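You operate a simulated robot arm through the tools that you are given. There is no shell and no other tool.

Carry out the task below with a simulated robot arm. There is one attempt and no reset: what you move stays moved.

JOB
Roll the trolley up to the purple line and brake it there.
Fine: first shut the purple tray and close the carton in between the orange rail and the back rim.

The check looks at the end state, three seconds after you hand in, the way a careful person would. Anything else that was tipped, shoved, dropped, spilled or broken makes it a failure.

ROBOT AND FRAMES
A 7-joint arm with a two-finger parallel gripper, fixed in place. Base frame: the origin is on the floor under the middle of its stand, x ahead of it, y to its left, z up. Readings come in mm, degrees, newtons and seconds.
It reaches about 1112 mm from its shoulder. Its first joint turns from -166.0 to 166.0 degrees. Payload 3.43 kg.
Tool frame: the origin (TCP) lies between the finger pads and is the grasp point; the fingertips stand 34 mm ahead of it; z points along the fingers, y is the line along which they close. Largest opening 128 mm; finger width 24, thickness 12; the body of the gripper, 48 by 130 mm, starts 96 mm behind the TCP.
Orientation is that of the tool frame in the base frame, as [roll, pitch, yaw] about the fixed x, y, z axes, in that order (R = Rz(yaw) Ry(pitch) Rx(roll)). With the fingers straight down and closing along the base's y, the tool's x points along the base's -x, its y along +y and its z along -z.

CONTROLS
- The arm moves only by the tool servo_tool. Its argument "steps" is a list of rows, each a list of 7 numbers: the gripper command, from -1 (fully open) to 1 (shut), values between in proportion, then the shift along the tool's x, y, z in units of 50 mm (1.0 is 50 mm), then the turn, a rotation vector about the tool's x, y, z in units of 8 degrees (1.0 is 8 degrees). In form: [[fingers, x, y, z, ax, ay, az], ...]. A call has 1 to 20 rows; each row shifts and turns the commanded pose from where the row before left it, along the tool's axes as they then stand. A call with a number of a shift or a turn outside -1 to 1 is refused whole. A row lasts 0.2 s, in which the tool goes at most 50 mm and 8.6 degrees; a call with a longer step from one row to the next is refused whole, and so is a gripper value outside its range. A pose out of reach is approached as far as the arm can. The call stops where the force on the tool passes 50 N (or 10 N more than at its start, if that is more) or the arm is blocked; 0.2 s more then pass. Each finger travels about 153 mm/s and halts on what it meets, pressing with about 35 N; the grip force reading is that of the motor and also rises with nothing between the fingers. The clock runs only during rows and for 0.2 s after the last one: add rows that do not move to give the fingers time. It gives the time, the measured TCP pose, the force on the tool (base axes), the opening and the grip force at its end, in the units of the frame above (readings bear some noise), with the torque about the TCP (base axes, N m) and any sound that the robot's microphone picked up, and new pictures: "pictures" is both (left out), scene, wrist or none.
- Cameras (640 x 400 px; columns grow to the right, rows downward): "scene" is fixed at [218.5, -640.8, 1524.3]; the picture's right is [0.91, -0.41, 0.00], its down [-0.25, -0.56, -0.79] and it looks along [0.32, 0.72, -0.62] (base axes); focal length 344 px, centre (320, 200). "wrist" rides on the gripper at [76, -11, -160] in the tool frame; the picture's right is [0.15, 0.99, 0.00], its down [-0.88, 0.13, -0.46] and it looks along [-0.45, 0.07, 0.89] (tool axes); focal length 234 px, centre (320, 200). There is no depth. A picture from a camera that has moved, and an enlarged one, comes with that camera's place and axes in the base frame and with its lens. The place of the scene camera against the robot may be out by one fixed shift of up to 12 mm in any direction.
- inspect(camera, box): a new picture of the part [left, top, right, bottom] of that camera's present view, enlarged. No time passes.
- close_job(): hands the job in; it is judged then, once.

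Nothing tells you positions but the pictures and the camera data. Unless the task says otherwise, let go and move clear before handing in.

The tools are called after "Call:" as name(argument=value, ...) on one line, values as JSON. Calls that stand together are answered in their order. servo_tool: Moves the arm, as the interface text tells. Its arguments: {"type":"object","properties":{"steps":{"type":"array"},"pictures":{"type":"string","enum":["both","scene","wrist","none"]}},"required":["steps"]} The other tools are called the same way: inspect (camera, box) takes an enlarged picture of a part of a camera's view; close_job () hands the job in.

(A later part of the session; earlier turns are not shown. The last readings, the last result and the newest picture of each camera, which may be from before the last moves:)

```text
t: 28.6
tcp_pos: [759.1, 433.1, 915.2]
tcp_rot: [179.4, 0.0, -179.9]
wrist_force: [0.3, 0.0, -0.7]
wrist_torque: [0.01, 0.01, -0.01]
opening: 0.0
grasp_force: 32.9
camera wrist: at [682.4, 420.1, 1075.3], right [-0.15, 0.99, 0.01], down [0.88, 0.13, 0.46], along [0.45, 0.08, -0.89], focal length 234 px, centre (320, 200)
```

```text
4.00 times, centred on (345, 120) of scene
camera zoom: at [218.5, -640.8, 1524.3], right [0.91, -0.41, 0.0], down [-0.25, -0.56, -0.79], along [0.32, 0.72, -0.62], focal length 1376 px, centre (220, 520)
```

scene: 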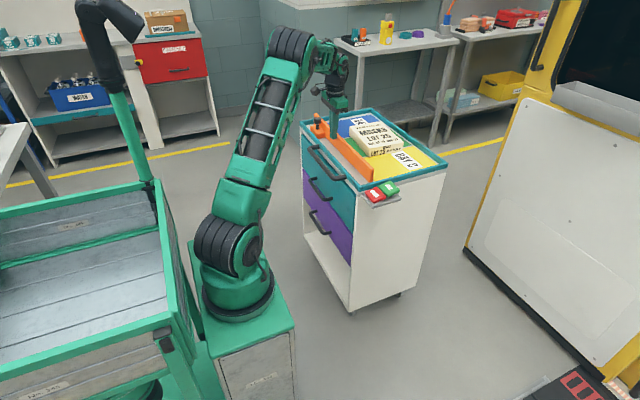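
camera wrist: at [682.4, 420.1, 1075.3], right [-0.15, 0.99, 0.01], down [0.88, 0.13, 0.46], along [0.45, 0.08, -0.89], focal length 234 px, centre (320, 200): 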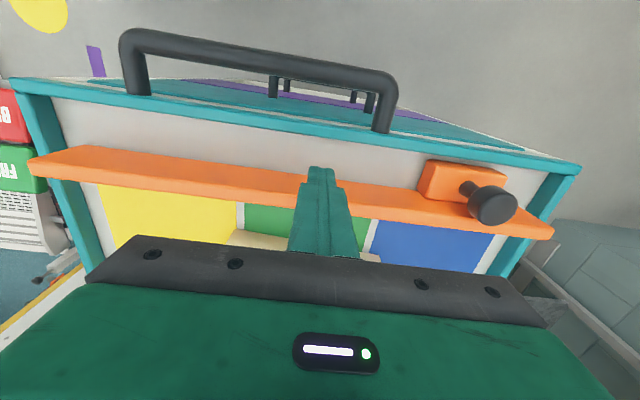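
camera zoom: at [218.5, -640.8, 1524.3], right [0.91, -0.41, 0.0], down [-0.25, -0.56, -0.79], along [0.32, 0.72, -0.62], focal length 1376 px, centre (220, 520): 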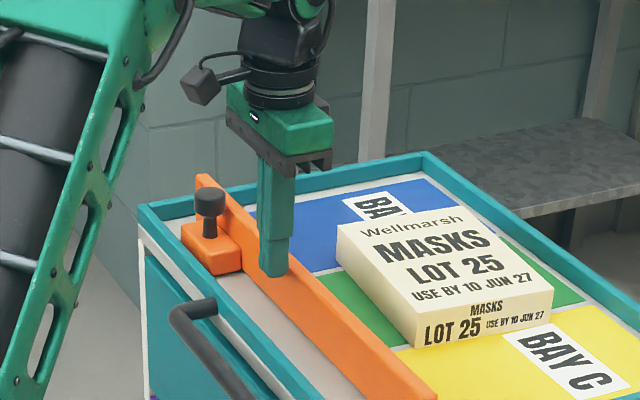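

Call:
servo_tool(steps=[[1, 0, 0, 0.3, 0, 0, 0], [1, 0, 0, 0.3, 0, 0, 0], [1, 0, 0, 0, 0, 0, 0]], pictures="wrist")

Call:
inspect(camera="wrist", box=[230, 100, 410, 220])

Call:
inspect(camera="scene", box=[305, 100, 385, 170])

```text
t: 29.4
tcp_pos: [756.9, 435.1, 884.6]
tcp_rot: [179.5, 0.1, -179.8]
wrist_force: [0.1, -0.4, -0.1]
wrist_torque: [0.0, -0.03, 0.0]
opening: 0.0
grasp_force: 32.9
camera wrist: at [682.2, 420.6, 1044.7], right [-0.15, 0.99, 0.01], down [0.88, 0.13, 0.46], along [0.45, 0.08, -0.89], focal length 234 px, centre (320, 200)
```

wrist: 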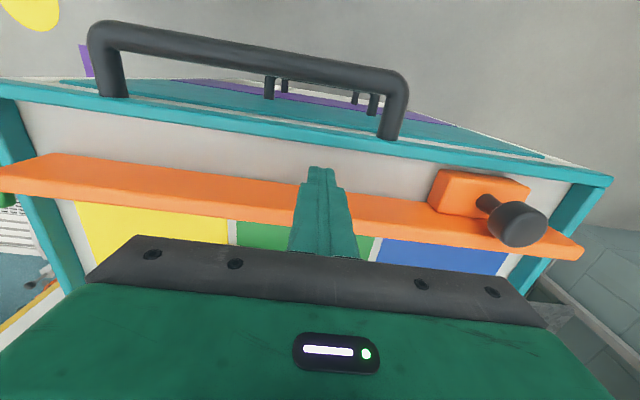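

```text
3.33 times, centred on (320, 160) of wrist
camera zoom: at [682.2, 420.6, 1044.7], right [-0.15, 0.99, 0.01], down [0.88, 0.13, 0.46], along [0.45, 0.08, -0.89], focal length 781 px, centre (320, 333)
```

zoom: 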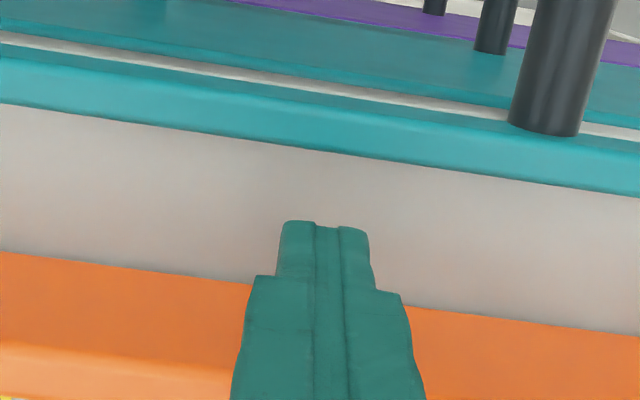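

```text
5.71 times, centred on (345, 135) of scene
camera zoom: at [218.5, -640.8, 1524.3], right [0.91, -0.41, 0.0], down [-0.25, -0.56, -0.79], along [0.32, 0.72, -0.62], focal length 1966 px, centre (177, 571)
```

zoom: 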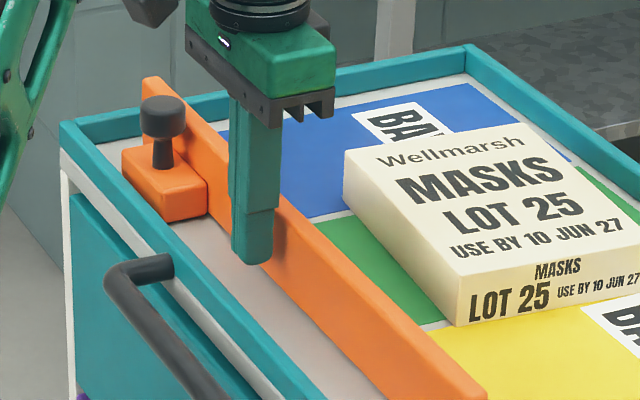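

The rail's foot triangulates to z ≈ 816, x ≈ 783, so the tips can go a little lower before pushing. I'll lower gently and check the force.

Call:
servo_tool(steps=[[1, 0, 0, 0.15, 0, 0, 0], [1, 0, 0, 0.15, 0, 0, 0], [1, 0, 0, 0, 0, 0, 0]], pictures="wrist")

Call:
inspect(camera="wrist", box=[230, 100, 410, 220])

Call:
inspect(camera="scene", box=[305, 100, 385, 170])

```text
t: 30.2
tcp_pos: [758.4, 434.2, 868.2]
tcp_rot: [179.4, 0.0, -179.9]
wrist_force: [-0.5, 0.8, 0.0]
wrist_torque: [0.02, 0.0, -0.01]
opening: 0.1
grasp_force: 33.3
camera wrist: at [682.4, 420.7, 1029.5], right [-0.15, 0.99, 0.01], down [0.88, 0.13, 0.46], along [0.45, 0.08, -0.89], focal length 234 px, centre (320, 200)
```

wrist: 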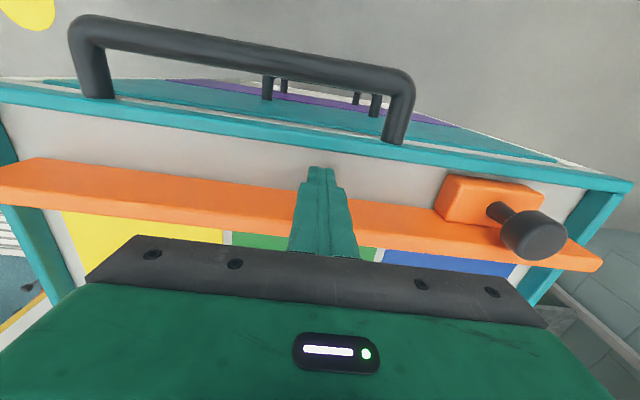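

```text
3.33 times, centred on (320, 160) of wrist
camera zoom: at [682.4, 420.7, 1029.5], right [-0.15, 0.99, 0.01], down [0.88, 0.13, 0.46], along [0.45, 0.08, -0.89], focal length 781 px, centre (320, 333)
```

zoom: 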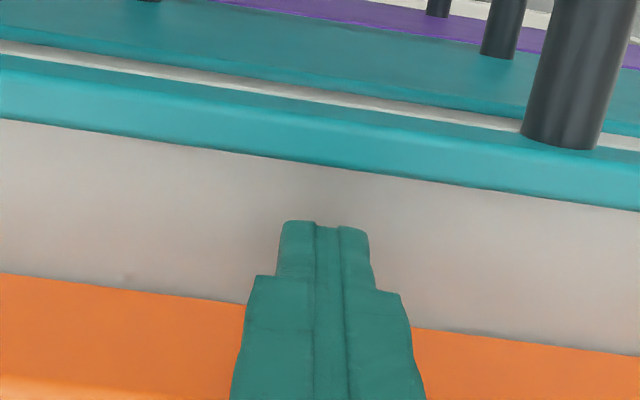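

```text
5.71 times, centred on (345, 135) of scene
camera zoom: at [218.5, -640.8, 1524.3], right [0.91, -0.41, 0.0], down [-0.25, -0.56, -0.79], along [0.32, 0.72, -0.62], focal length 1966 px, centre (177, 571)
```

zoom: 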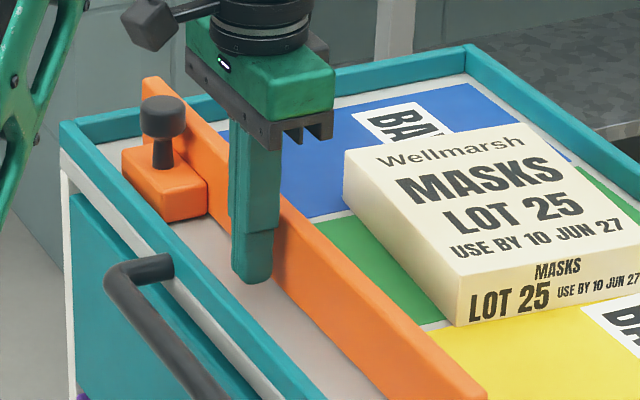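

The tips are below the rail's top edge and not touching the deck. I'll push the rail gently toward +x and watch the force.

Call:
servo_tool(steps=[[1, -0.14, 0, 0, 0, 0, 0], [1, -0.14, 0, 0, 0, 0, 0], [1, -0.1, 0, 0, 0, 0, 0], [1, -0.1, 0, 0, 0, 0, 0], [1, -0.1, 0, 0, 0, 0, 0], [1, -0.1, 0, 0, 0, 0, 0]], pictures="both")

```text
t: 31.6
tcp_pos: [792.6, 432.8, 868.9]
tcp_rot: [179.4, 0.0, -179.9]
wrist_force: [-2.6, -0.7, -1.1]
wrist_torque: [0.0, 0.0, -0.02]
opening: 0.0
grasp_force: 32.8
camera wrist: at [716.5, 420.9, 1029.5], right [-0.15, 0.99, 0.01], down [0.88, 0.13, 0.46], along [0.45, 0.08, -0.89], focal length 234 px, centre (320, 200)
```

scene: 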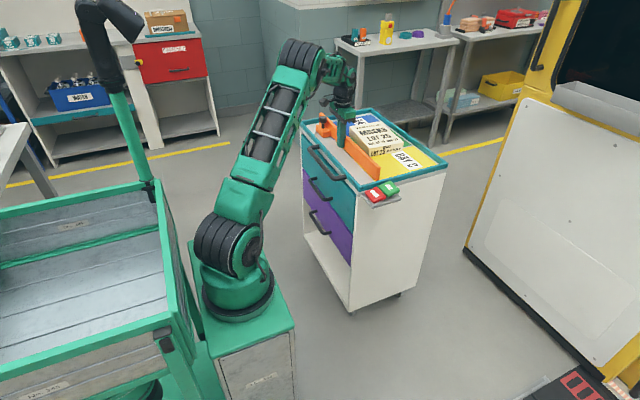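
wrist: 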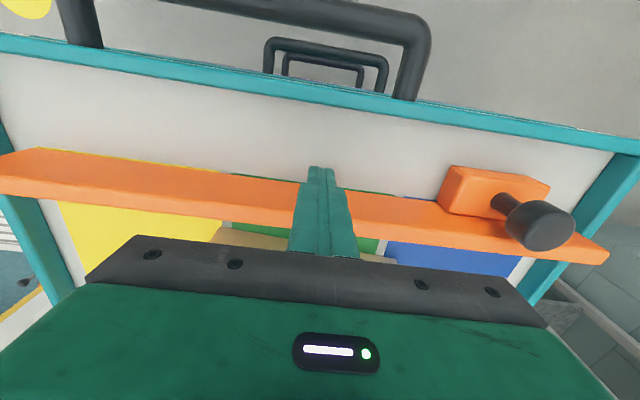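

The rail slides freely at about 3 N. I'll keep pushing slowly toward the carton.

Call:
servo_tool(steps=[[1, -0.14, 0, 0, 0, 0, 0], [1, -0.14, 0, 0, 0, 0, 0], [1, -0.14, 0, 0, 0, 0, 0], [1, -0.14, 0, 0, 0, 0, 0], [1, -0.14, 0, 0, 0, 0, 0], [1, 0, 0, 0, 0, 0, 0]], pictures="both")

Call:
inspect(camera="scene", box=[300, 95, 450, 200])

```text
t: 33.0
tcp_pos: [827.5, 435.1, 868.4]
tcp_rot: [179.4, 0.0, -179.9]
wrist_force: [-0.8, 0.7, -0.5]
wrist_torque: [0.02, -0.01, 0.0]
opening: 0.4
grasp_force: 33.2
camera wrist: at [751.6, 421.1, 1029.4], right [-0.15, 0.99, 0.01], down [0.88, 0.13, 0.46], along [0.45, 0.08, -0.89], focal length 234 px, centre (320, 200)
```

scene: 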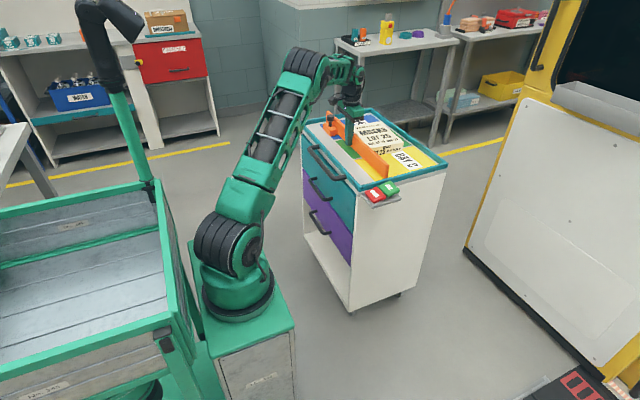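
wrist: 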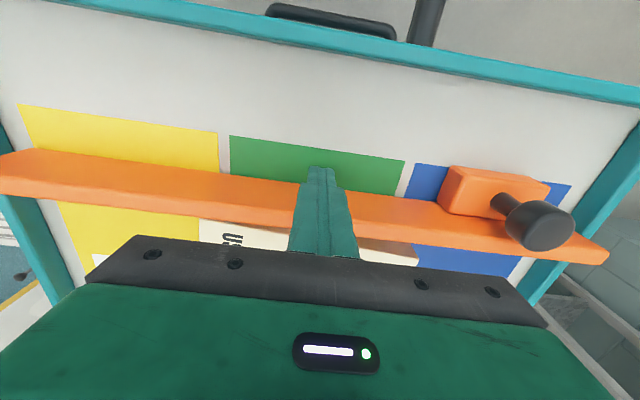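

```text
3.81 times, centred on (375, 148) of scene
camera zoom: at [218.5, -640.8, 1524.3], right [0.91, -0.41, 0.0], down [-0.25, -0.56, -0.79], along [0.32, 0.72, -0.62], focal length 1311 px, centre (110, 400)
```

zoom: 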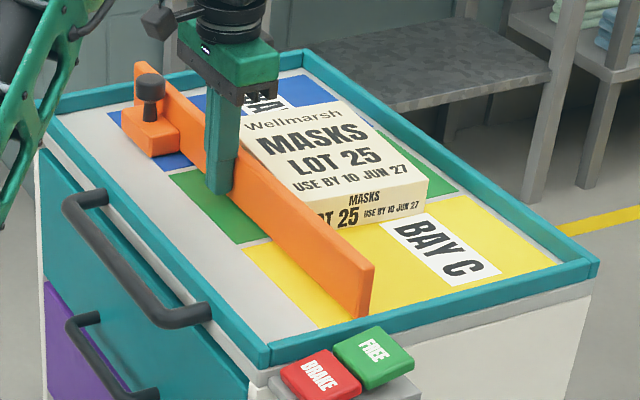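

The rail is nearly at the carton. I'll continue in small steps and watch for a rise in force.

Call:
servo_tool(steps=[[1, -0.1, 0, 0, 0, 0, 0], [1, -0.1, 0, 0, 0, 0, 0], [1, -0.1, 0, 0, 0, 0, 0], [1, -0.1, 0, 0, 0, 0, 0], [1, -0.1, 0, 0, 0, 0, 0], [1, -0.1, 0, 0, 0, 0, 0], [1, 0, 0, 0, 0, 0, 0]], pictures="both")

Call:
inspect(camera="scene", box=[300, 95, 450, 200])

```text
t: 34.6
tcp_pos: [858.5, 435.1, 869.0]
tcp_rot: [179.5, 0.0, -179.9]
wrist_force: [-2.2, 0.8, -0.6]
wrist_torque: [0.02, -0.03, -0.01]
opening: 0.0
grasp_force: 33.8
camera wrist: at [782.1, 421.7, 1029.5], right [-0.15, 0.99, 0.01], down [0.88, 0.13, 0.46], along [0.45, 0.08, -0.89], focal length 234 px, centre (320, 200)
```

scene: 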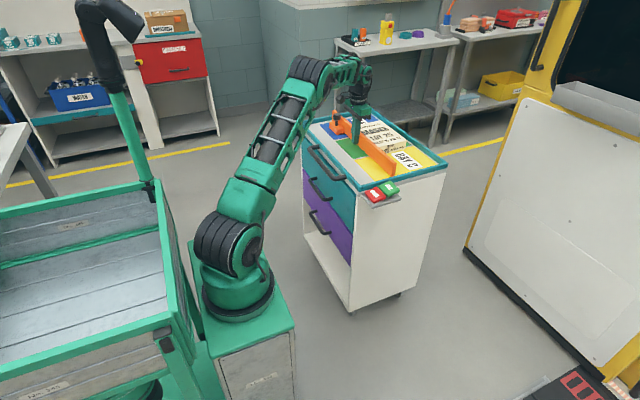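
wrist: 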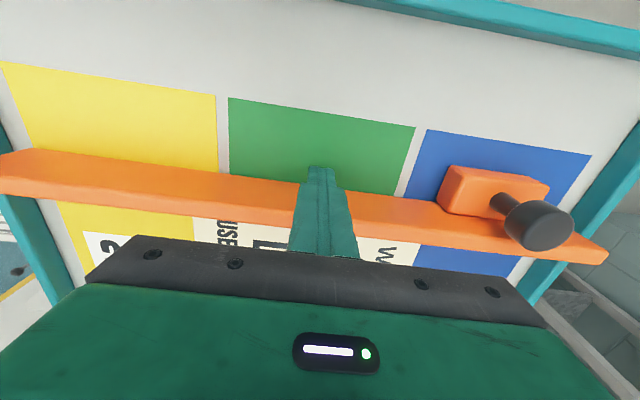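

```text
3.81 times, centred on (375, 148) of scene
camera zoom: at [218.5, -640.8, 1524.3], right [0.91, -0.41, 0.0], down [-0.25, -0.56, -0.79], along [0.32, 0.72, -0.62], focal length 1311 px, centre (110, 400)
```

zoom: 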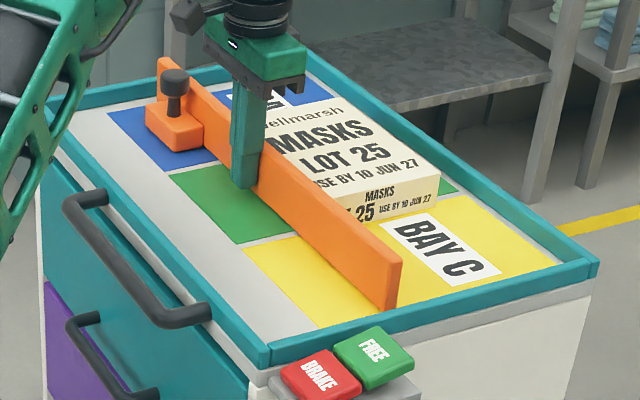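

Call:
servo_tool(steps=[[1, -0.1, 0, 0, 0, 0, 0], [1, -0.1, 0, 0, 0, 0, 0], [1, -0.08, 0, 0, 0, 0, 0], [1, -0.08, 0, 0, 0, 0, 0], [1, 0, 0, 0, 0, 0, 0]], pictures="both")

Call:
inspect(camera="scene", box=[350, 95, 450, 175])

```text
t: 35.8
tcp_pos: [875.2, 435.9, 869.0]
tcp_rot: [179.4, 0.0, -179.8]
wrist_force: [-2.2, 1.4, 1.1]
wrist_torque: [-0.02, -0.01, -0.06]
opening: 0.0
grasp_force: 32.8
camera wrist: at [800.2, 421.7, 1029.4], right [-0.15, 0.99, 0.01], down [0.88, 0.13, 0.46], along [0.45, 0.08, -0.89], focal length 234 px, centre (320, 200)
```

scene: 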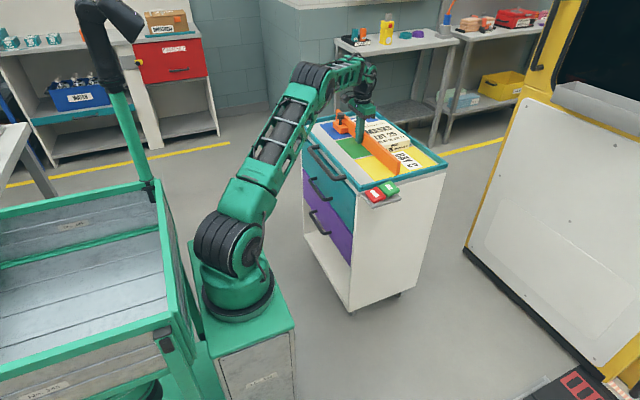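
wrist: 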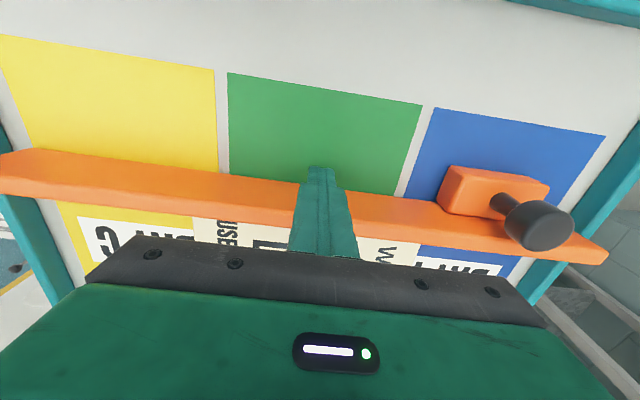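

```text
5.00 times, centred on (400, 135) of scene
camera zoom: at [218.5, -640.8, 1524.3], right [0.91, -0.41, 0.0], down [-0.25, -0.56, -0.79], along [0.32, 0.72, -0.62], focal length 1721 px, centre (-80, 525)
```

zoom: 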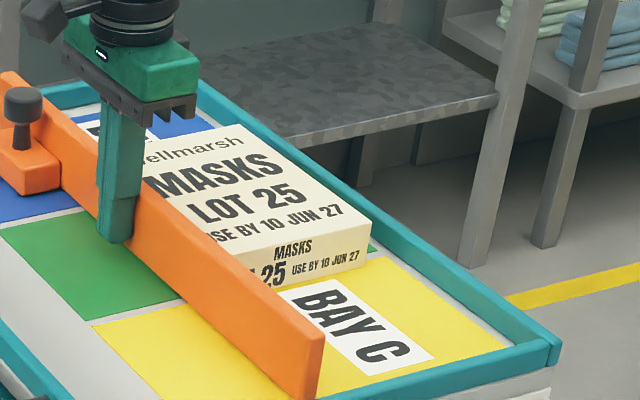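

Call:
servo_tool(steps=[[1, -0.06, 0, 0, 0, 0, 0], [1, -0.06, 0, 0, 0, 0, 0], [1, -0.06, 0, 0, 0, 0, 0], [1, -0.06, 0, 0, 0, 0, 0], [1, 0, 0, 0, 0, 0, 0]], pictures="none")

Call:
inspect(camera="scene", box=[350, 95, 450, 175])

```text
t: 37.0
tcp_pos: [887.2, 435.4, 869.3]
tcp_rot: [179.3, 0.0, -179.8]
wrist_force: [-2.7, 1.0, -0.7]
wrist_torque: [0.01, -0.02, -0.02]
opening: 0.0
grasp_force: 32.5
```

```text
5.00 times, centred on (400, 135) of scene
camera zoom: at [218.5, -640.8, 1524.3], right [0.91, -0.41, 0.0], down [-0.25, -0.56, -0.79], along [0.32, 0.72, -0.62], focal length 1721 px, centre (-80, 525)
```

zoom: 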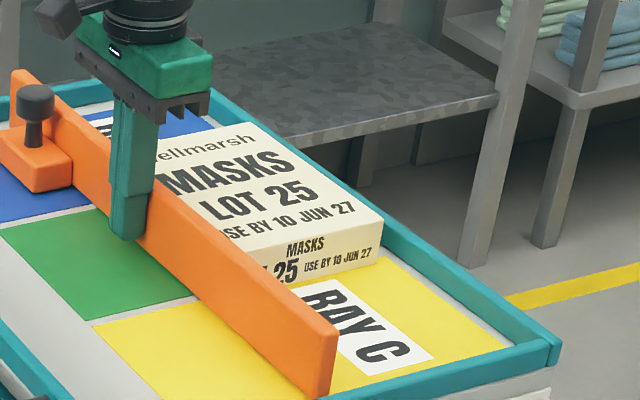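

Call:
servo_tool(steps=[[1, -0.06, 0, 0, 0, 0, 0], [1, -0.06, 0, 0, 0, 0, 0], [1, -0.06, 0, 0, 0, 0, 0], [1, 0, 0, 0, 0, 0, 0]], pictures="none")

Call:
inspect(camera="scene", box=[350, 95, 450, 175])

```text
t: 38.0
tcp_pos: [897.2, 436.9, 869.7]
tcp_rot: [179.3, 0.0, -179.8]
wrist_force: [-1.8, 1.5, 1.0]
wrist_torque: [-0.03, -0.02, -0.03]
opening: 0.0
grasp_force: 32.8
```

```text
5.00 times, centred on (400, 135) of scene
camera zoom: at [218.5, -640.8, 1524.3], right [0.91, -0.41, 0.0], down [-0.25, -0.56, -0.79], along [0.32, 0.72, -0.62], focal length 1721 px, centre (-80, 525)
```

zoom: 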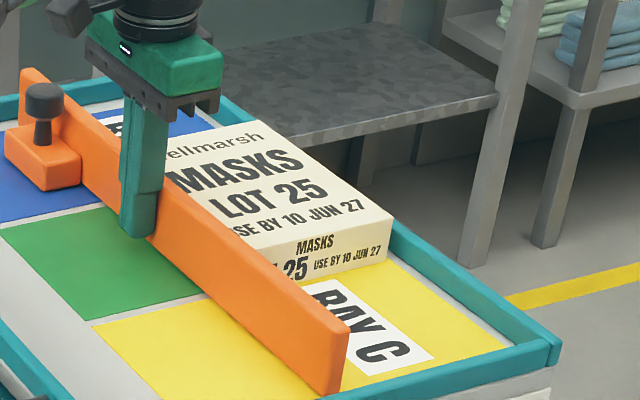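

Call:
servo_tool(steps=[[1, -0.05, 0, 0, 0, 0, 0], [1, -0.05, 0, 0, 0, 0, 0], [1, -0.05, 0, 0, 0, 0, 0], [1, 0, 0, 0, 0, 0, 0]], pictures="none")

Call:
inspect(camera="scene", box=[350, 95, 450, 175])

```text
t: 39.0
tcp_pos: [904.3, 435.0, 868.9]
tcp_rot: [179.4, 0.0, -179.8]
wrist_force: [-1.9, -1.5, -0.2]
wrist_torque: [0.02, -0.04, -0.09]
opening: 0.0
grasp_force: 33.6
```

```text
5.00 times, centred on (400, 135) of scene
camera zoom: at [218.5, -640.8, 1524.3], right [0.91, -0.41, 0.0], down [-0.25, -0.56, -0.79], along [0.32, 0.72, -0.62], focal length 1721 px, centre (-80, 525)
```

zoom: 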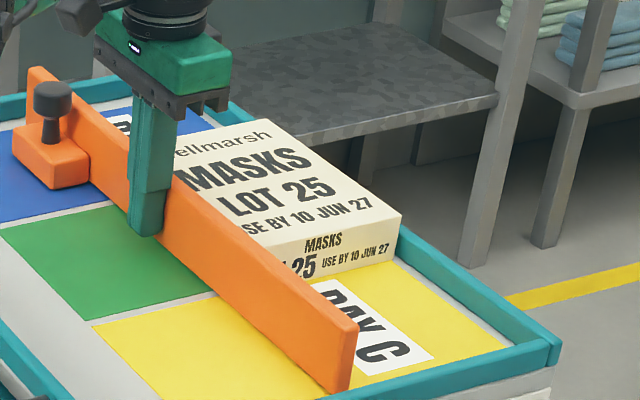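

Call:
servo_tool(steps=[[1, -0.05, 0, 0, 0, 0, 0], [1, -0.05, 0, 0, 0, 0, 0], [1, 0, 0, 0, 0, 0, 0]], pictures="none")

Call:
inspect(camera="scene", box=[350, 95, 450, 175])

```text
t: 39.8
tcp_pos: [909.2, 435.8, 870.0]
tcp_rot: [179.4, 0.0, -179.8]
wrist_force: [-4.1, 1.2, -0.7]
wrist_torque: [0.0, -0.05, -0.03]
opening: 0.1
grasp_force: 32.6
```

```text
5.00 times, centred on (400, 135) of scene
camera zoom: at [218.5, -640.8, 1524.3], right [0.91, -0.41, 0.0], down [-0.25, -0.56, -0.79], along [0.32, 0.72, -0.62], focal length 1721 px, centre (-80, 525)
```

zoom: 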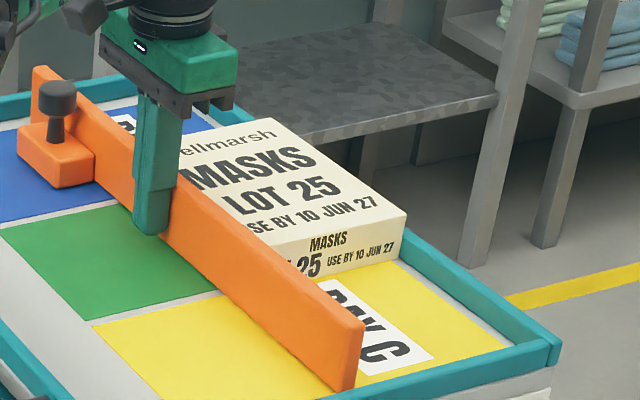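

Call:
servo_tool(steps=[[1, -0.04, 0, 0, 0, 0, 0], [1, -0.04, 0, 0, 0, 0, 0], [1, 0, 0, 0, 0, 0, 0]], pictures="none")

Call:
inspect(camera="scene", box=[370, 115, 430, 165])

```text
t: 40.6
tcp_pos: [901.2, 438.7, 880.8]
tcp_rot: [179.6, 0.2, -179.6]
wrist_force: [0.9, -0.3, -1.7]
wrist_torque: [0.01, 0.09, -0.02]
opening: 0.0
grasp_force: 33.4
stopped in row 3: the force on the tool passed its limit at 51 N (the readings are from after the stop); the commanded pose is now the measured one
```

```text
8.00 times, centred on (400, 140) of scene
camera zoom: at [218.5, -640.8, 1524.3], right [0.91, -0.41, 0.0], down [-0.25, -0.56, -0.79], along [0.32, 0.72, -0.62], focal length 2753 px, centre (-320, 680)
```

zoom: 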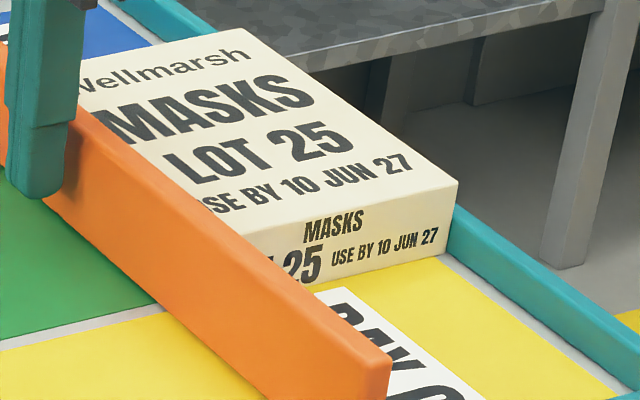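

The force jumped to 51 N as the carton met the back rim, and the arm stopped and relaxed. I'll check that everything is in order.

Call:
servo_tool(steps=[[1, 0, 0, 0, 0, 0, 0]], pictures="both")

Call:
inspect(camera="scene", box=[290, 90, 460, 220])

```text
t: 41.0
tcp_pos: [900.8, 436.1, 879.2]
tcp_rot: [179.7, 0.3, -179.6]
wrist_force: [0.3, -0.8, -0.6]
wrist_torque: [-0.02, 0.0, -0.02]
opening: 0.0
grasp_force: 32.9
camera wrist: at [824.8, 423.8, 1039.7], right [-0.15, 0.99, 0.01], down [0.88, 0.13, 0.46], along [0.45, 0.08, -0.89], focal length 234 px, centre (320, 200)
```

scene: 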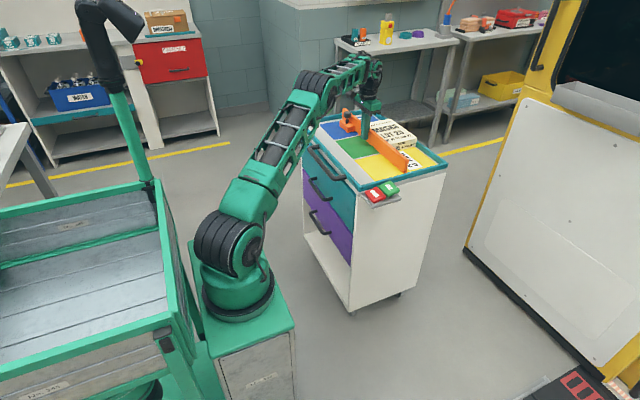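
wrist: 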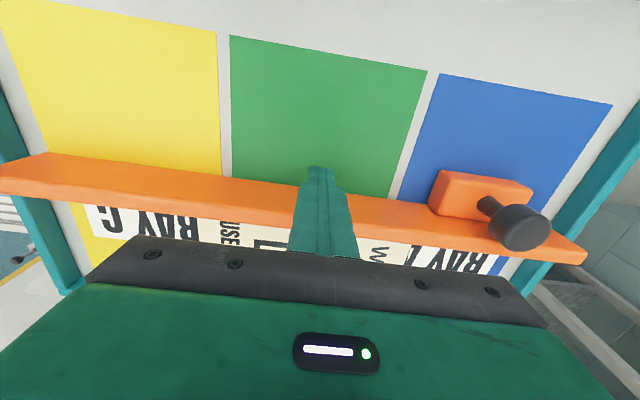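

```text
3.08 times, centred on (375, 155) of scene
camera zoom: at [218.5, -640.8, 1524.3], right [0.91, -0.41, 0.0], down [-0.25, -0.56, -0.79], along [0.32, 0.72, -0.62], focal length 1059 px, centre (151, 338)
```

zoom: 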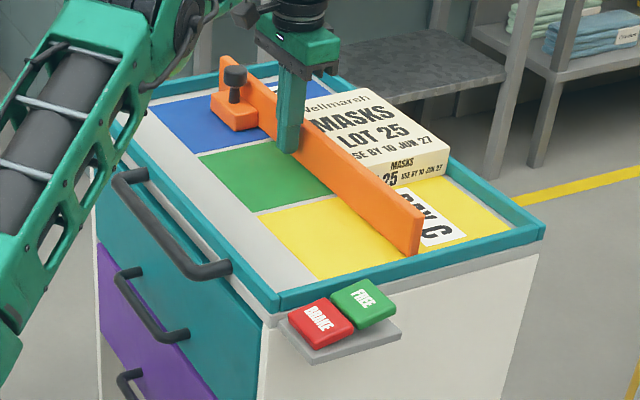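

The tray is shut and the carton is held between the rail and the back rim. Next I back off the rail, rise, and go above the FREE pad, which I place near (810, 115, 840); BRAKE is about 9 mm lower, so it is engaged now.

Call:
servo_tool(steps=[[1, 0.2, 0, 0, 0, 0, 0], [1, 0.2, 0, 0, 0, 0, 0], [1, 0, 0, -0.9, 0, 0, 0], [1, 0, 0, -1, 0, 0, 0], [1, 0, 0, -0.6, 0, 0, 0], [1, 0.15, -0.917, 0, 0, 0, 0], [1, 0.2, -0.917, 0, 0, 0, 0], [1, 0.2, -0.917, 0, 0, 0, 0], [1, 0.2, -0.917, 0, 0, 0, 0], [1, 0.2, -0.917, 0, 0, 0, 0], [1, 0.2, -0.917, 0, 0, 0, 0], [1, 0.2, -0.917, 0, 0, 0, 0], [1, 0, 0, 0, 0, 0, 0], [1, 0, 0, 0, 0, 0, 0]], pictures="both")

Call:
inspect(camera="wrist", box=[230, 100, 430, 240])

Call:
inspect(camera="scene", box=[300, 90, 460, 220])

```text
t: 44.0
tcp_pos: [814.2, 113.4, 1001.4]
tcp_rot: [179.6, 0.3, -179.6]
wrist_force: [0.1, -0.4, 0.2]
wrist_torque: [-0.02, 0.01, -0.02]
opening: 0.0
grasp_force: 32.7
camera wrist: at [737.5, 100.0, 1162.4], right [-0.15, 0.99, 0.01], down [0.88, 0.13, 0.46], along [0.45, 0.08, -0.89], focal length 234 px, centre (320, 200)
```

scene: 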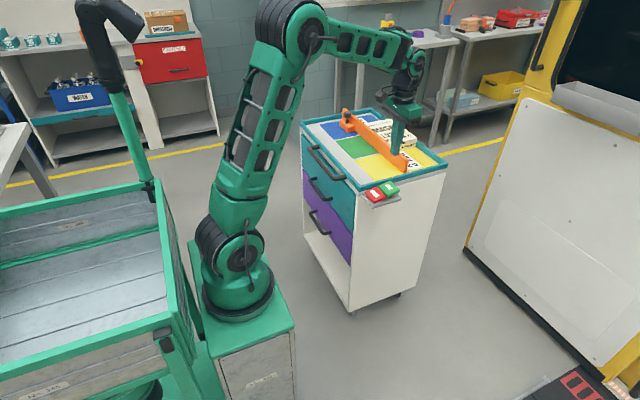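
wrist: 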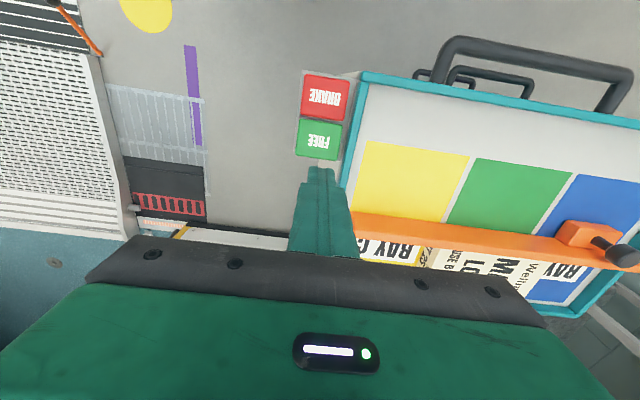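

```text
2.86 times, centred on (330, 170) of wrist
camera zoom: at [737.5, 100.0, 1162.4], right [-0.15, 0.99, 0.01], down [0.88, 0.13, 0.46], along [0.45, 0.08, -0.89], focal length 669 px, centre (291, 286)
```

zoom: 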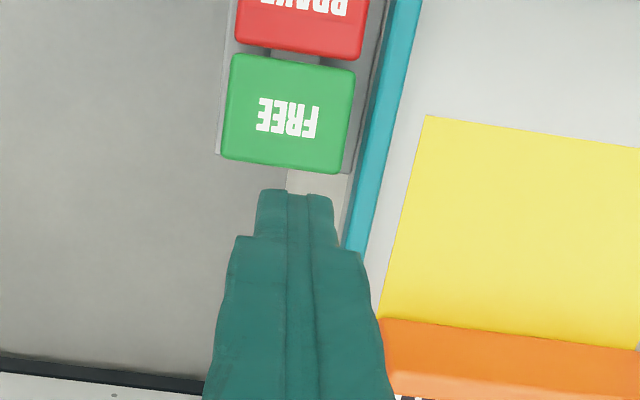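

```text
3.08 times, centred on (380, 155) of scene
camera zoom: at [218.5, -640.8, 1524.3], right [0.91, -0.41, 0.0], down [-0.25, -0.56, -0.79], along [0.32, 0.72, -0.62], focal length 1059 px, centre (135, 338)
```

zoom: 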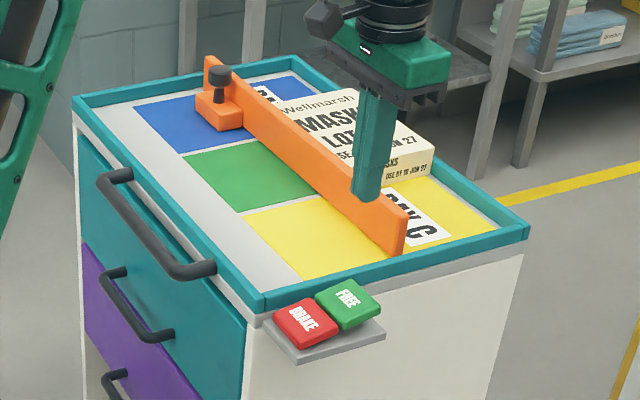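

The fingertips are close to being over FREE (≈ 810, 114). I'll lower to just above it and take another look.

Call:
servo_tool(steps=[[1, 0.08, 0, 0.8, 0, 0, 0], [1, 0, 0, 0.8, 0, 0, 0], [1, 0, 0, 0.3, 0, 0, 0], [1, 0, 0, 0, 0, 0, 0], [1, 0, 0, 0, 0, 0, 0]], pictures="wrist")

Call:
inspect(camera="wrist", box=[230, 80, 430, 220])

Call:
inspect(camera="scene", box=[340, 150, 440, 220])

```text
t: 45.2
tcp_pos: [810.5, 114.3, 906.3]
tcp_rot: [179.6, 0.3, -179.6]
wrist_force: [0.3, -0.1, 0.1]
wrist_torque: [-0.01, -0.01, 0.02]
opening: 0.1
grasp_force: 32.9
camera wrist: at [734.8, 100.8, 1066.0], right [-0.15, 0.99, 0.01], down [0.88, 0.13, 0.46], along [0.45, 0.08, -0.89], focal length 234 px, centre (320, 200)
```

wrist: 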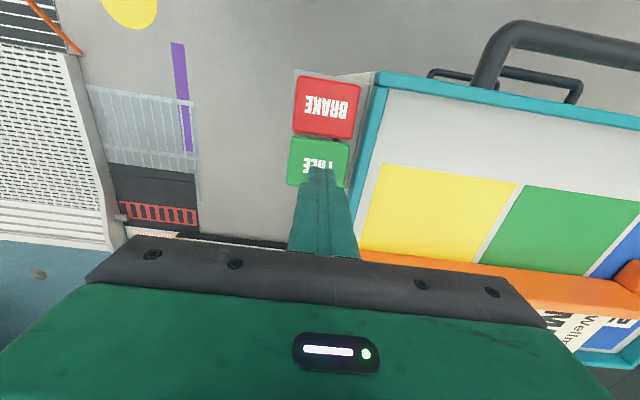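

```text
2.86 times, centred on (330, 150) of wrist
camera zoom: at [734.8, 100.8, 1066.0], right [-0.15, 0.99, 0.01], down [0.88, 0.13, 0.46], along [0.45, 0.08, -0.89], focal length 669 px, centre (291, 343)
```

zoom: 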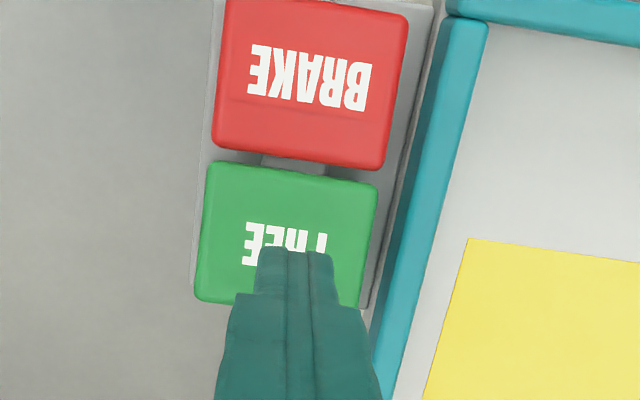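

```text
5.71 times, centred on (390, 185) of scene
camera zoom: at [218.5, -640.8, 1524.3], right [0.91, -0.41, 0.0], down [-0.25, -0.56, -0.79], along [0.32, 0.72, -0.62], focal length 1966 px, centre (-80, 286)
```

zoom: 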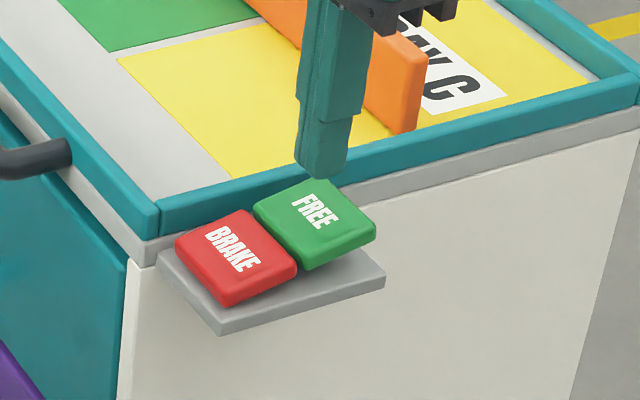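

The landing point falls on the centre of FREE. I'll press down in small steps and listen for a click.

Call:
servo_tool(steps=[[1, 0, 0, 0.12, 0, 0, 0], [1, 0, 0, 0.12, 0, 0, 0], [1, 0, 0, 0.12, 0, 0, 0], [1, 0, 0, 0.12, 0, 0, 0], [1, 0, 0, 0.1, 0, 0, 0], [1, 0, 0, 0, 0, 0, 0]], pictures="none")

Call:
inspect(camera="scene", box=[340, 150, 440, 220])

```text
t: 46.6
tcp_pos: [809.5, 114.8, 877.4]
tcp_rot: [179.6, 0.3, -179.6]
wrist_force: [0.2, 0.0, 3.2]
wrist_torque: [0.02, -0.05, 0.0]
opening: 0.0
grasp_force: 33.4
```

```text
5.71 times, centred on (390, 185) of scene
camera zoom: at [218.5, -640.8, 1524.3], right [0.91, -0.41, 0.0], down [-0.25, -0.56, -0.79], along [0.32, 0.72, -0.62], focal length 1966 px, centre (-80, 286)
```

zoom: 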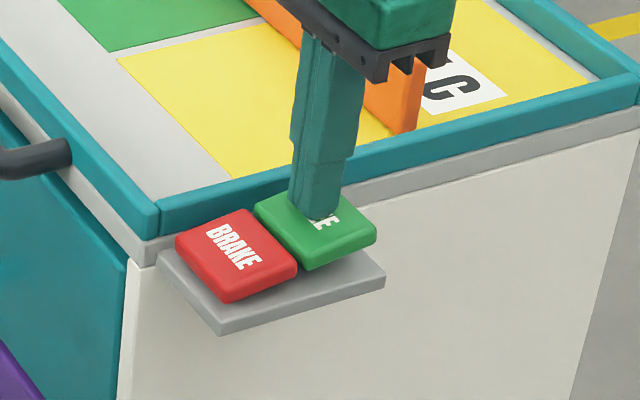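

Contact was made at about 3 N and the red pad has started to lift, so this is a rocker. I'll keep pressing.

Call:
servo_tool(steps=[[1, 0, 0, 0.06, 0, 0, 0], [1, 0, 0, 0.06, 0, 0, 0], [1, 0, 0, 0.06, 0, 0, 0], [1, 0, 0, 0.06, 0, 0, 0], [1, 0, 0, 0, 0, 0, 0]], pictures="none")

Call:
inspect(camera="scene", box=[340, 150, 440, 220])

```text
t: 47.8
tcp_pos: [802.8, 114.9, 878.5]
tcp_rot: [179.5, 1.4, -179.5]
wrist_force: [0.3, 1.1, -1.2]
wrist_torque: [-0.02, 0.07, -0.04]
opening: 0.2
grasp_force: 32.5
stopped in row 5: the force on the tool passed its limit at 53 N (the readings are from after the stop); the commanded pose is now the measured one
```

```text
5.71 times, centred on (390, 185) of scene
camera zoom: at [218.5, -640.8, 1524.3], right [0.91, -0.41, 0.0], down [-0.25, -0.56, -0.79], along [0.32, 0.72, -0.62], focal length 1966 px, centre (-80, 286)
```

zoom: 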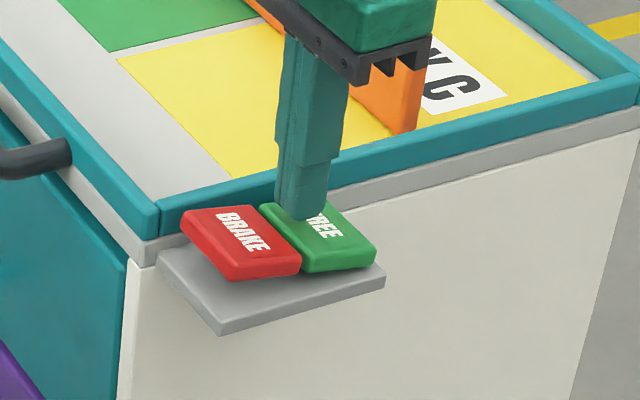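

The rocker flipped: FREE is down and BRAKE is up. I'll rise and confirm that it stays.

Call:
servo_tool(steps=[[1, 0, 0, -0.5, 0, -0.15, 0], [1, 0, 0, -1, 0, 0, 0], [1, 0, 0, -1, 0, 0, 0], [1, 0, 0, 0, 0, 0, 0], [1, 0, 0, 0, 0, 0, 0]], pictures="both")

Call:
inspect(camera="scene", box=[340, 150, 440, 220])

Call:
inspect(camera="wrist", box=[230, 30, 640, 290])

```text
t: 49.0
tcp_pos: [796.7, 112.1, 1001.8]
tcp_rot: [179.6, 2.5, -179.7]
wrist_force: [0.9, -0.3, -0.4]
wrist_torque: [0.02, 0.0, -0.02]
opening: 0.1
grasp_force: 32.9
camera wrist: at [714.5, 99.5, 1159.7], right [-0.15, 0.99, 0.0], down [0.86, 0.13, 0.49], along [0.49, 0.08, -0.87], focal length 234 px, centre (320, 200)
```

scene: 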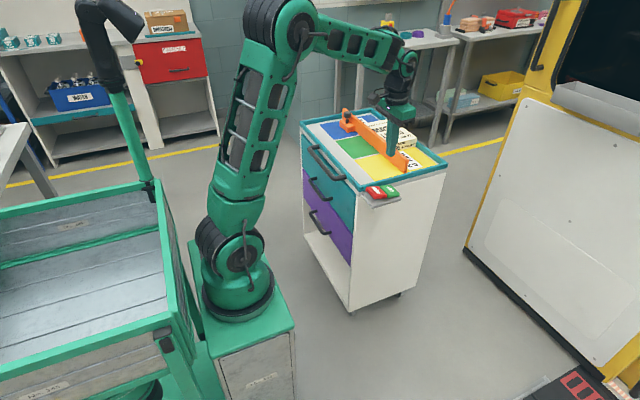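
wrist: 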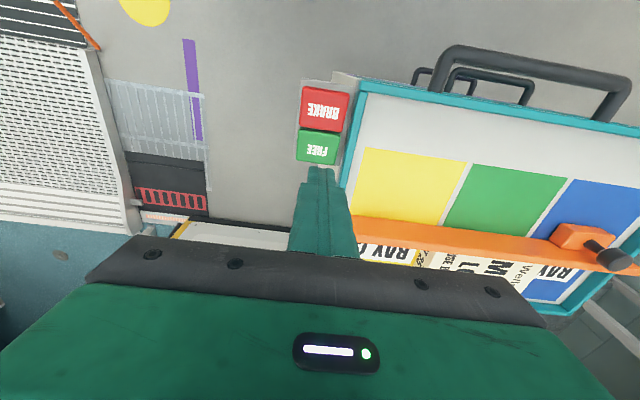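

```text
5.71 times, centred on (390, 185) of scene
camera zoom: at [218.5, -640.8, 1524.3], right [0.91, -0.41, 0.0], down [-0.25, -0.56, -0.79], along [0.32, 0.72, -0.62], focal length 1966 px, centre (-80, 286)
```

zoom: 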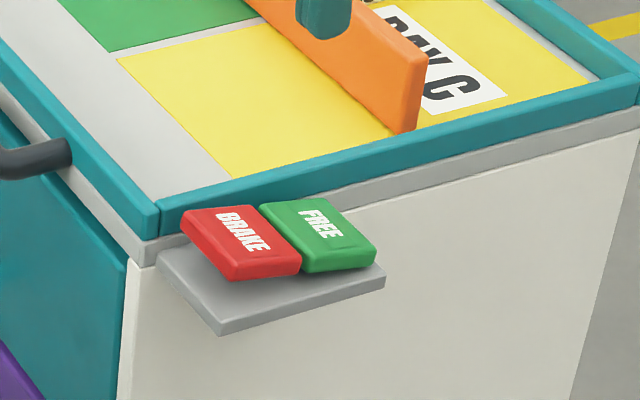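

```text
1.54 times, centred on (435, 160) of wrist
camera zoom: at [714.5, 99.5, 1159.7], right [-0.15, 0.99, 0.0], down [0.86, 0.13, 0.49], along [0.49, 0.08, -0.87], focal length 360 px, centre (143, 262)
```

zoom: 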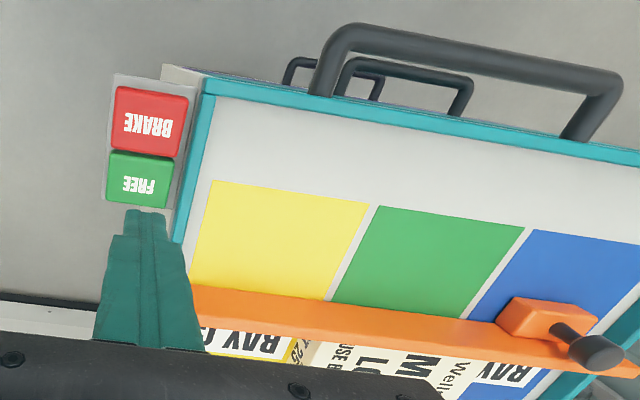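

The brake is released. To roll the trolley I'll grip its big front handle bar, which runs along y at x ≈ 678, z ≈ 840. I'll turn the hand 90° with the camera facing the line and set a narrow opening.

Call:
servo_tool(steps=[[1, 0, 0, 0, 0, 0.31, 0], [1, 0, 0, 0, 0, 0, 0.95], [1, 0, 0, 0, 0, 0, 0.95], [1, 0, 0, 0, 0, 0, 0.95], [1, 0, 0, 0, 0, 0, 0.95], [1, 0, 0, 0, 0, 0, 0.95], [1, 0, 0, 0, 0, 0, 0.95], [1, 0, 0, 0, 0, 0, 0.95], [1, 0, 0, 0, 0, 0, 0.95], [1, 0, 0, 0, 0, 0, 0.95], [0.44, 0, 0, 0, 0, 0, 0.95], [0.44, 0, 0, 0, 0, 0, 0.95], [0.44, 0, 0, 0, 0, 0, 0.8], [0.44, 0, 0, 0, 0, 0, 0], [0.44, 0, 0, 0, 0, 0, 0]], pictures="both")

```text
t: 52.1
tcp_pos: [797.0, 114.0, 1004.1]
tcp_rot: [180.0, -0.4, 90.2]
wrist_force: [0.3, -0.8, 0.3]
wrist_torque: [0.0, 0.03, 0.0]
opening: 36.0
grasp_force: 0.1
camera wrist: at [785.3, 188.2, 1164.7], right [0.99, 0.15, 0.0], down [0.14, -0.88, 0.45], along [0.07, -0.44, -0.89], focal length 234 px, centre (320, 200)
```

scene: 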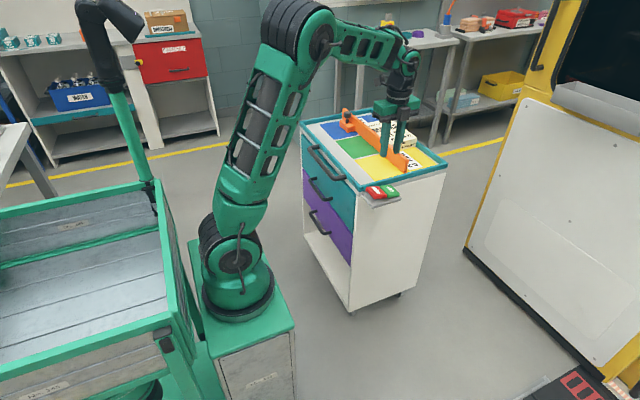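
wrist: 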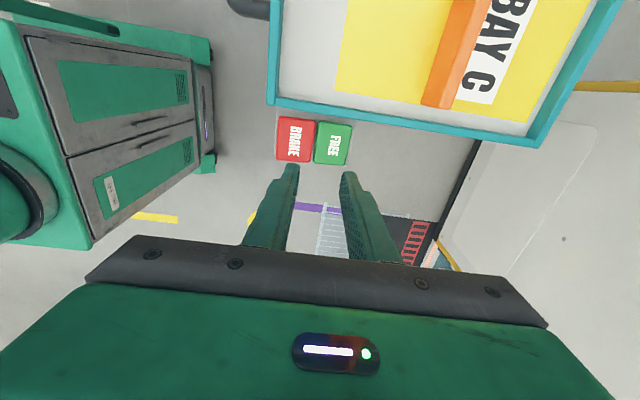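

The hand is turned with a 36 mm opening. Next I move above the handle bar, near its -y leg.

Call:
servo_tool(steps=[[0.44, 0.712, -0.476, 0, 0, 0, 0], [0.44, 0.712, -0.476, 0, 0, 0, 0], [0.44, 0.712, -0.476, 0, 0, 0, 0], [0.44, 0.712, -0.476, 0, 0, 0, 0], [0.44, 0.712, -0.476, 0, 0, 0, 0], [0.44, 0, 0, 0, 0, 0, 0], [0.44, 0, 0, 0, 0, 0, 0]], pictures="both")

Call:
inspect(camera="wrist", box=[220, 60, 420, 260])

```text
t: 53.8
tcp_pos: [676.5, 291.3, 1006.0]
tcp_rot: [180.0, -0.3, 90.3]
wrist_force: [0.3, -0.8, -0.4]
wrist_torque: [0.01, 0.0, 0.02]
opening: 35.8
grasp_force: 0.1
camera wrist: at [665.2, 365.5, 1166.1], right [0.99, 0.15, 0.0], down [0.13, -0.88, 0.45], along [0.07, -0.44, -0.89], focal length 234 px, centre (320, 200)
```

scene: 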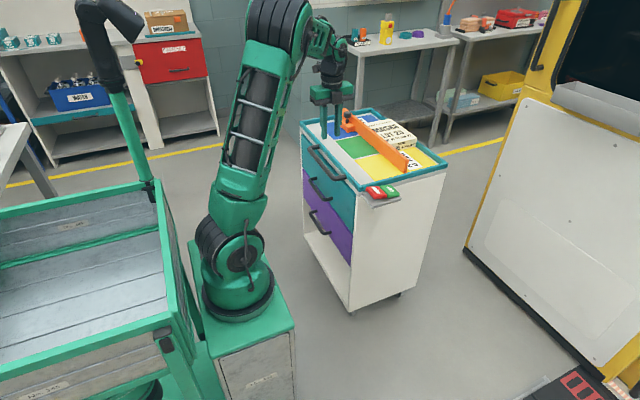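
wrist: 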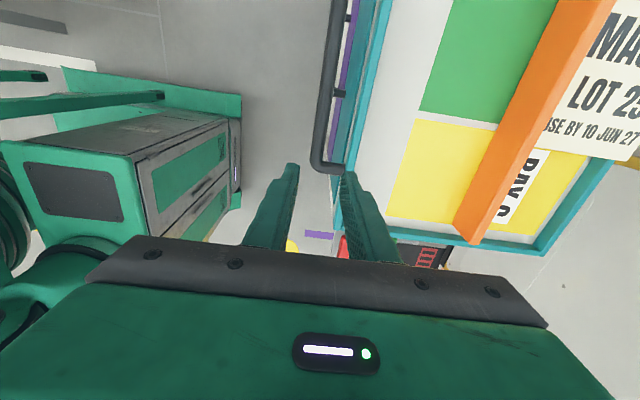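

```text
2.00 times, centred on (320, 160) of wrist
camera zoom: at [665.2, 365.5, 1166.1], right [0.99, 0.15, 0.0], down [0.13, -0.88, 0.45], along [0.07, -0.44, -0.89], focal length 468 px, centre (320, 280)
```

zoom: 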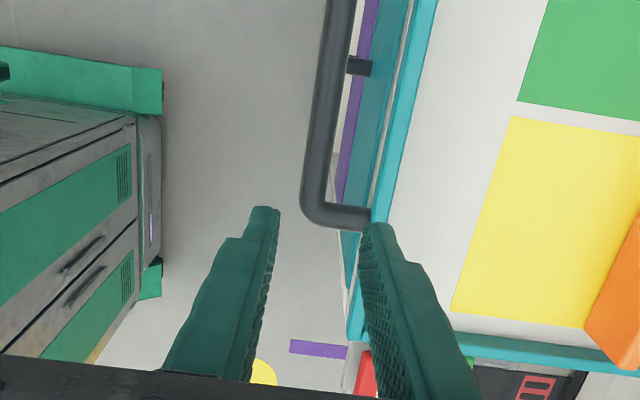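

The handle's bar is at x ≈ 682 with its -y leg at y ≈ 258. I'll centre on the bar and lower most of the way.

Call:
servo_tool(steps=[[0.44, -0.06, 0.1, 0.6, 0, 0, 0], [0.44, 0, 0, 0.9, 0, 0, 0], [0.44, 0, 0, 0.6, 0, 0, 0], [0.44, 0, 0, 0, 0, 0, 0], [0.44, 0, 0, 0, 0, 0, 0]], pictures="both")

Call:
inspect(camera="wrist", box=[220, 60, 420, 260])

Call:
inspect(camera="scene", box=[290, 90, 390, 190])

```text
t: 55.0
tcp_pos: [680.5, 287.7, 900.5]
tcp_rot: [-179.9, -0.4, 90.3]
wrist_force: [1.1, 0.7, 0.8]
wrist_torque: [-0.01, -0.04, -0.06]
opening: 35.6
grasp_force: 0.0
camera wrist: at [669.8, 362.7, 1060.7], right [0.99, 0.15, 0.0], down [0.14, -0.88, 0.45], along [0.07, -0.44, -0.89], focal length 234 px, centre (320, 200)
```

scene: 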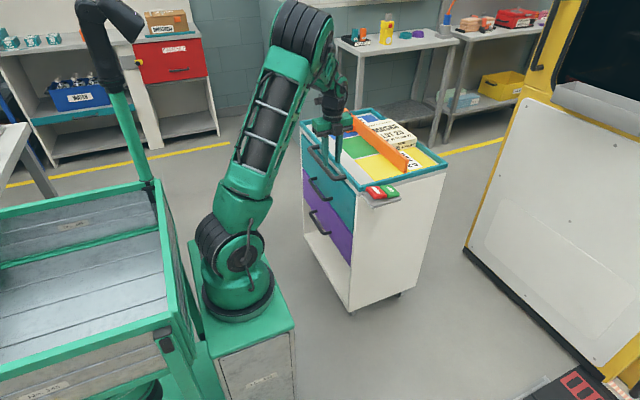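
wrist: 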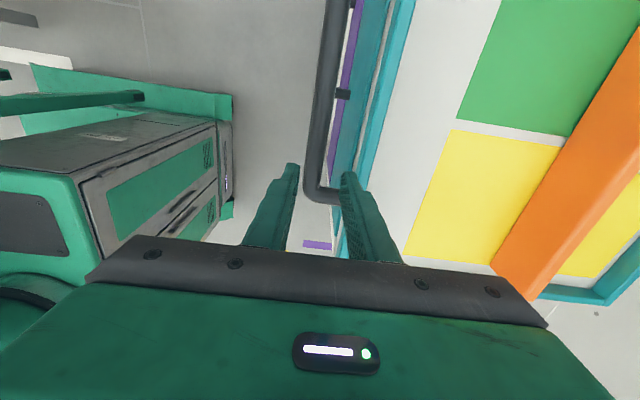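

```text
2.00 times, centred on (320, 160) of wrist
camera zoom: at [669.8, 362.7, 1060.7], right [0.99, 0.15, 0.0], down [0.14, -0.88, 0.45], along [0.07, -0.44, -0.89], focal length 468 px, centre (320, 280)
```

zoom: 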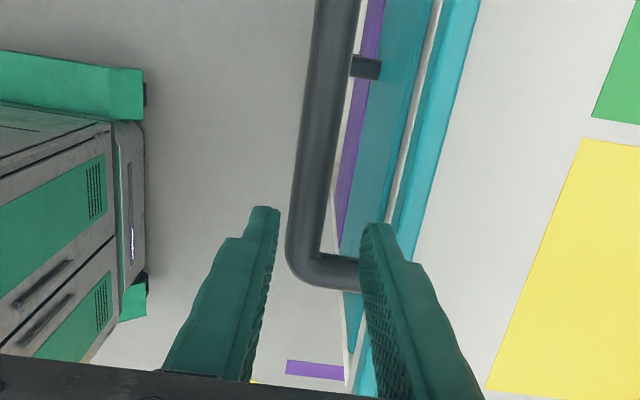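

```text
4.00 times, centred on (340, 140) of scene
camera zoom: at [218.5, -640.8, 1524.3], right [0.91, -0.41, 0.0], down [-0.25, -0.56, -0.79], along [0.32, 0.72, -0.62], focal length 1376 px, centre (240, 440)
```

zoom: 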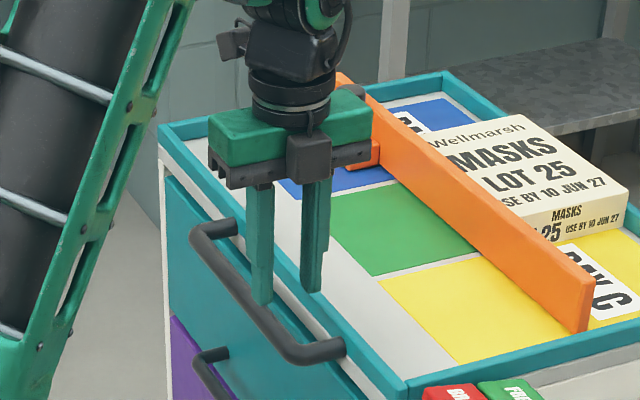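

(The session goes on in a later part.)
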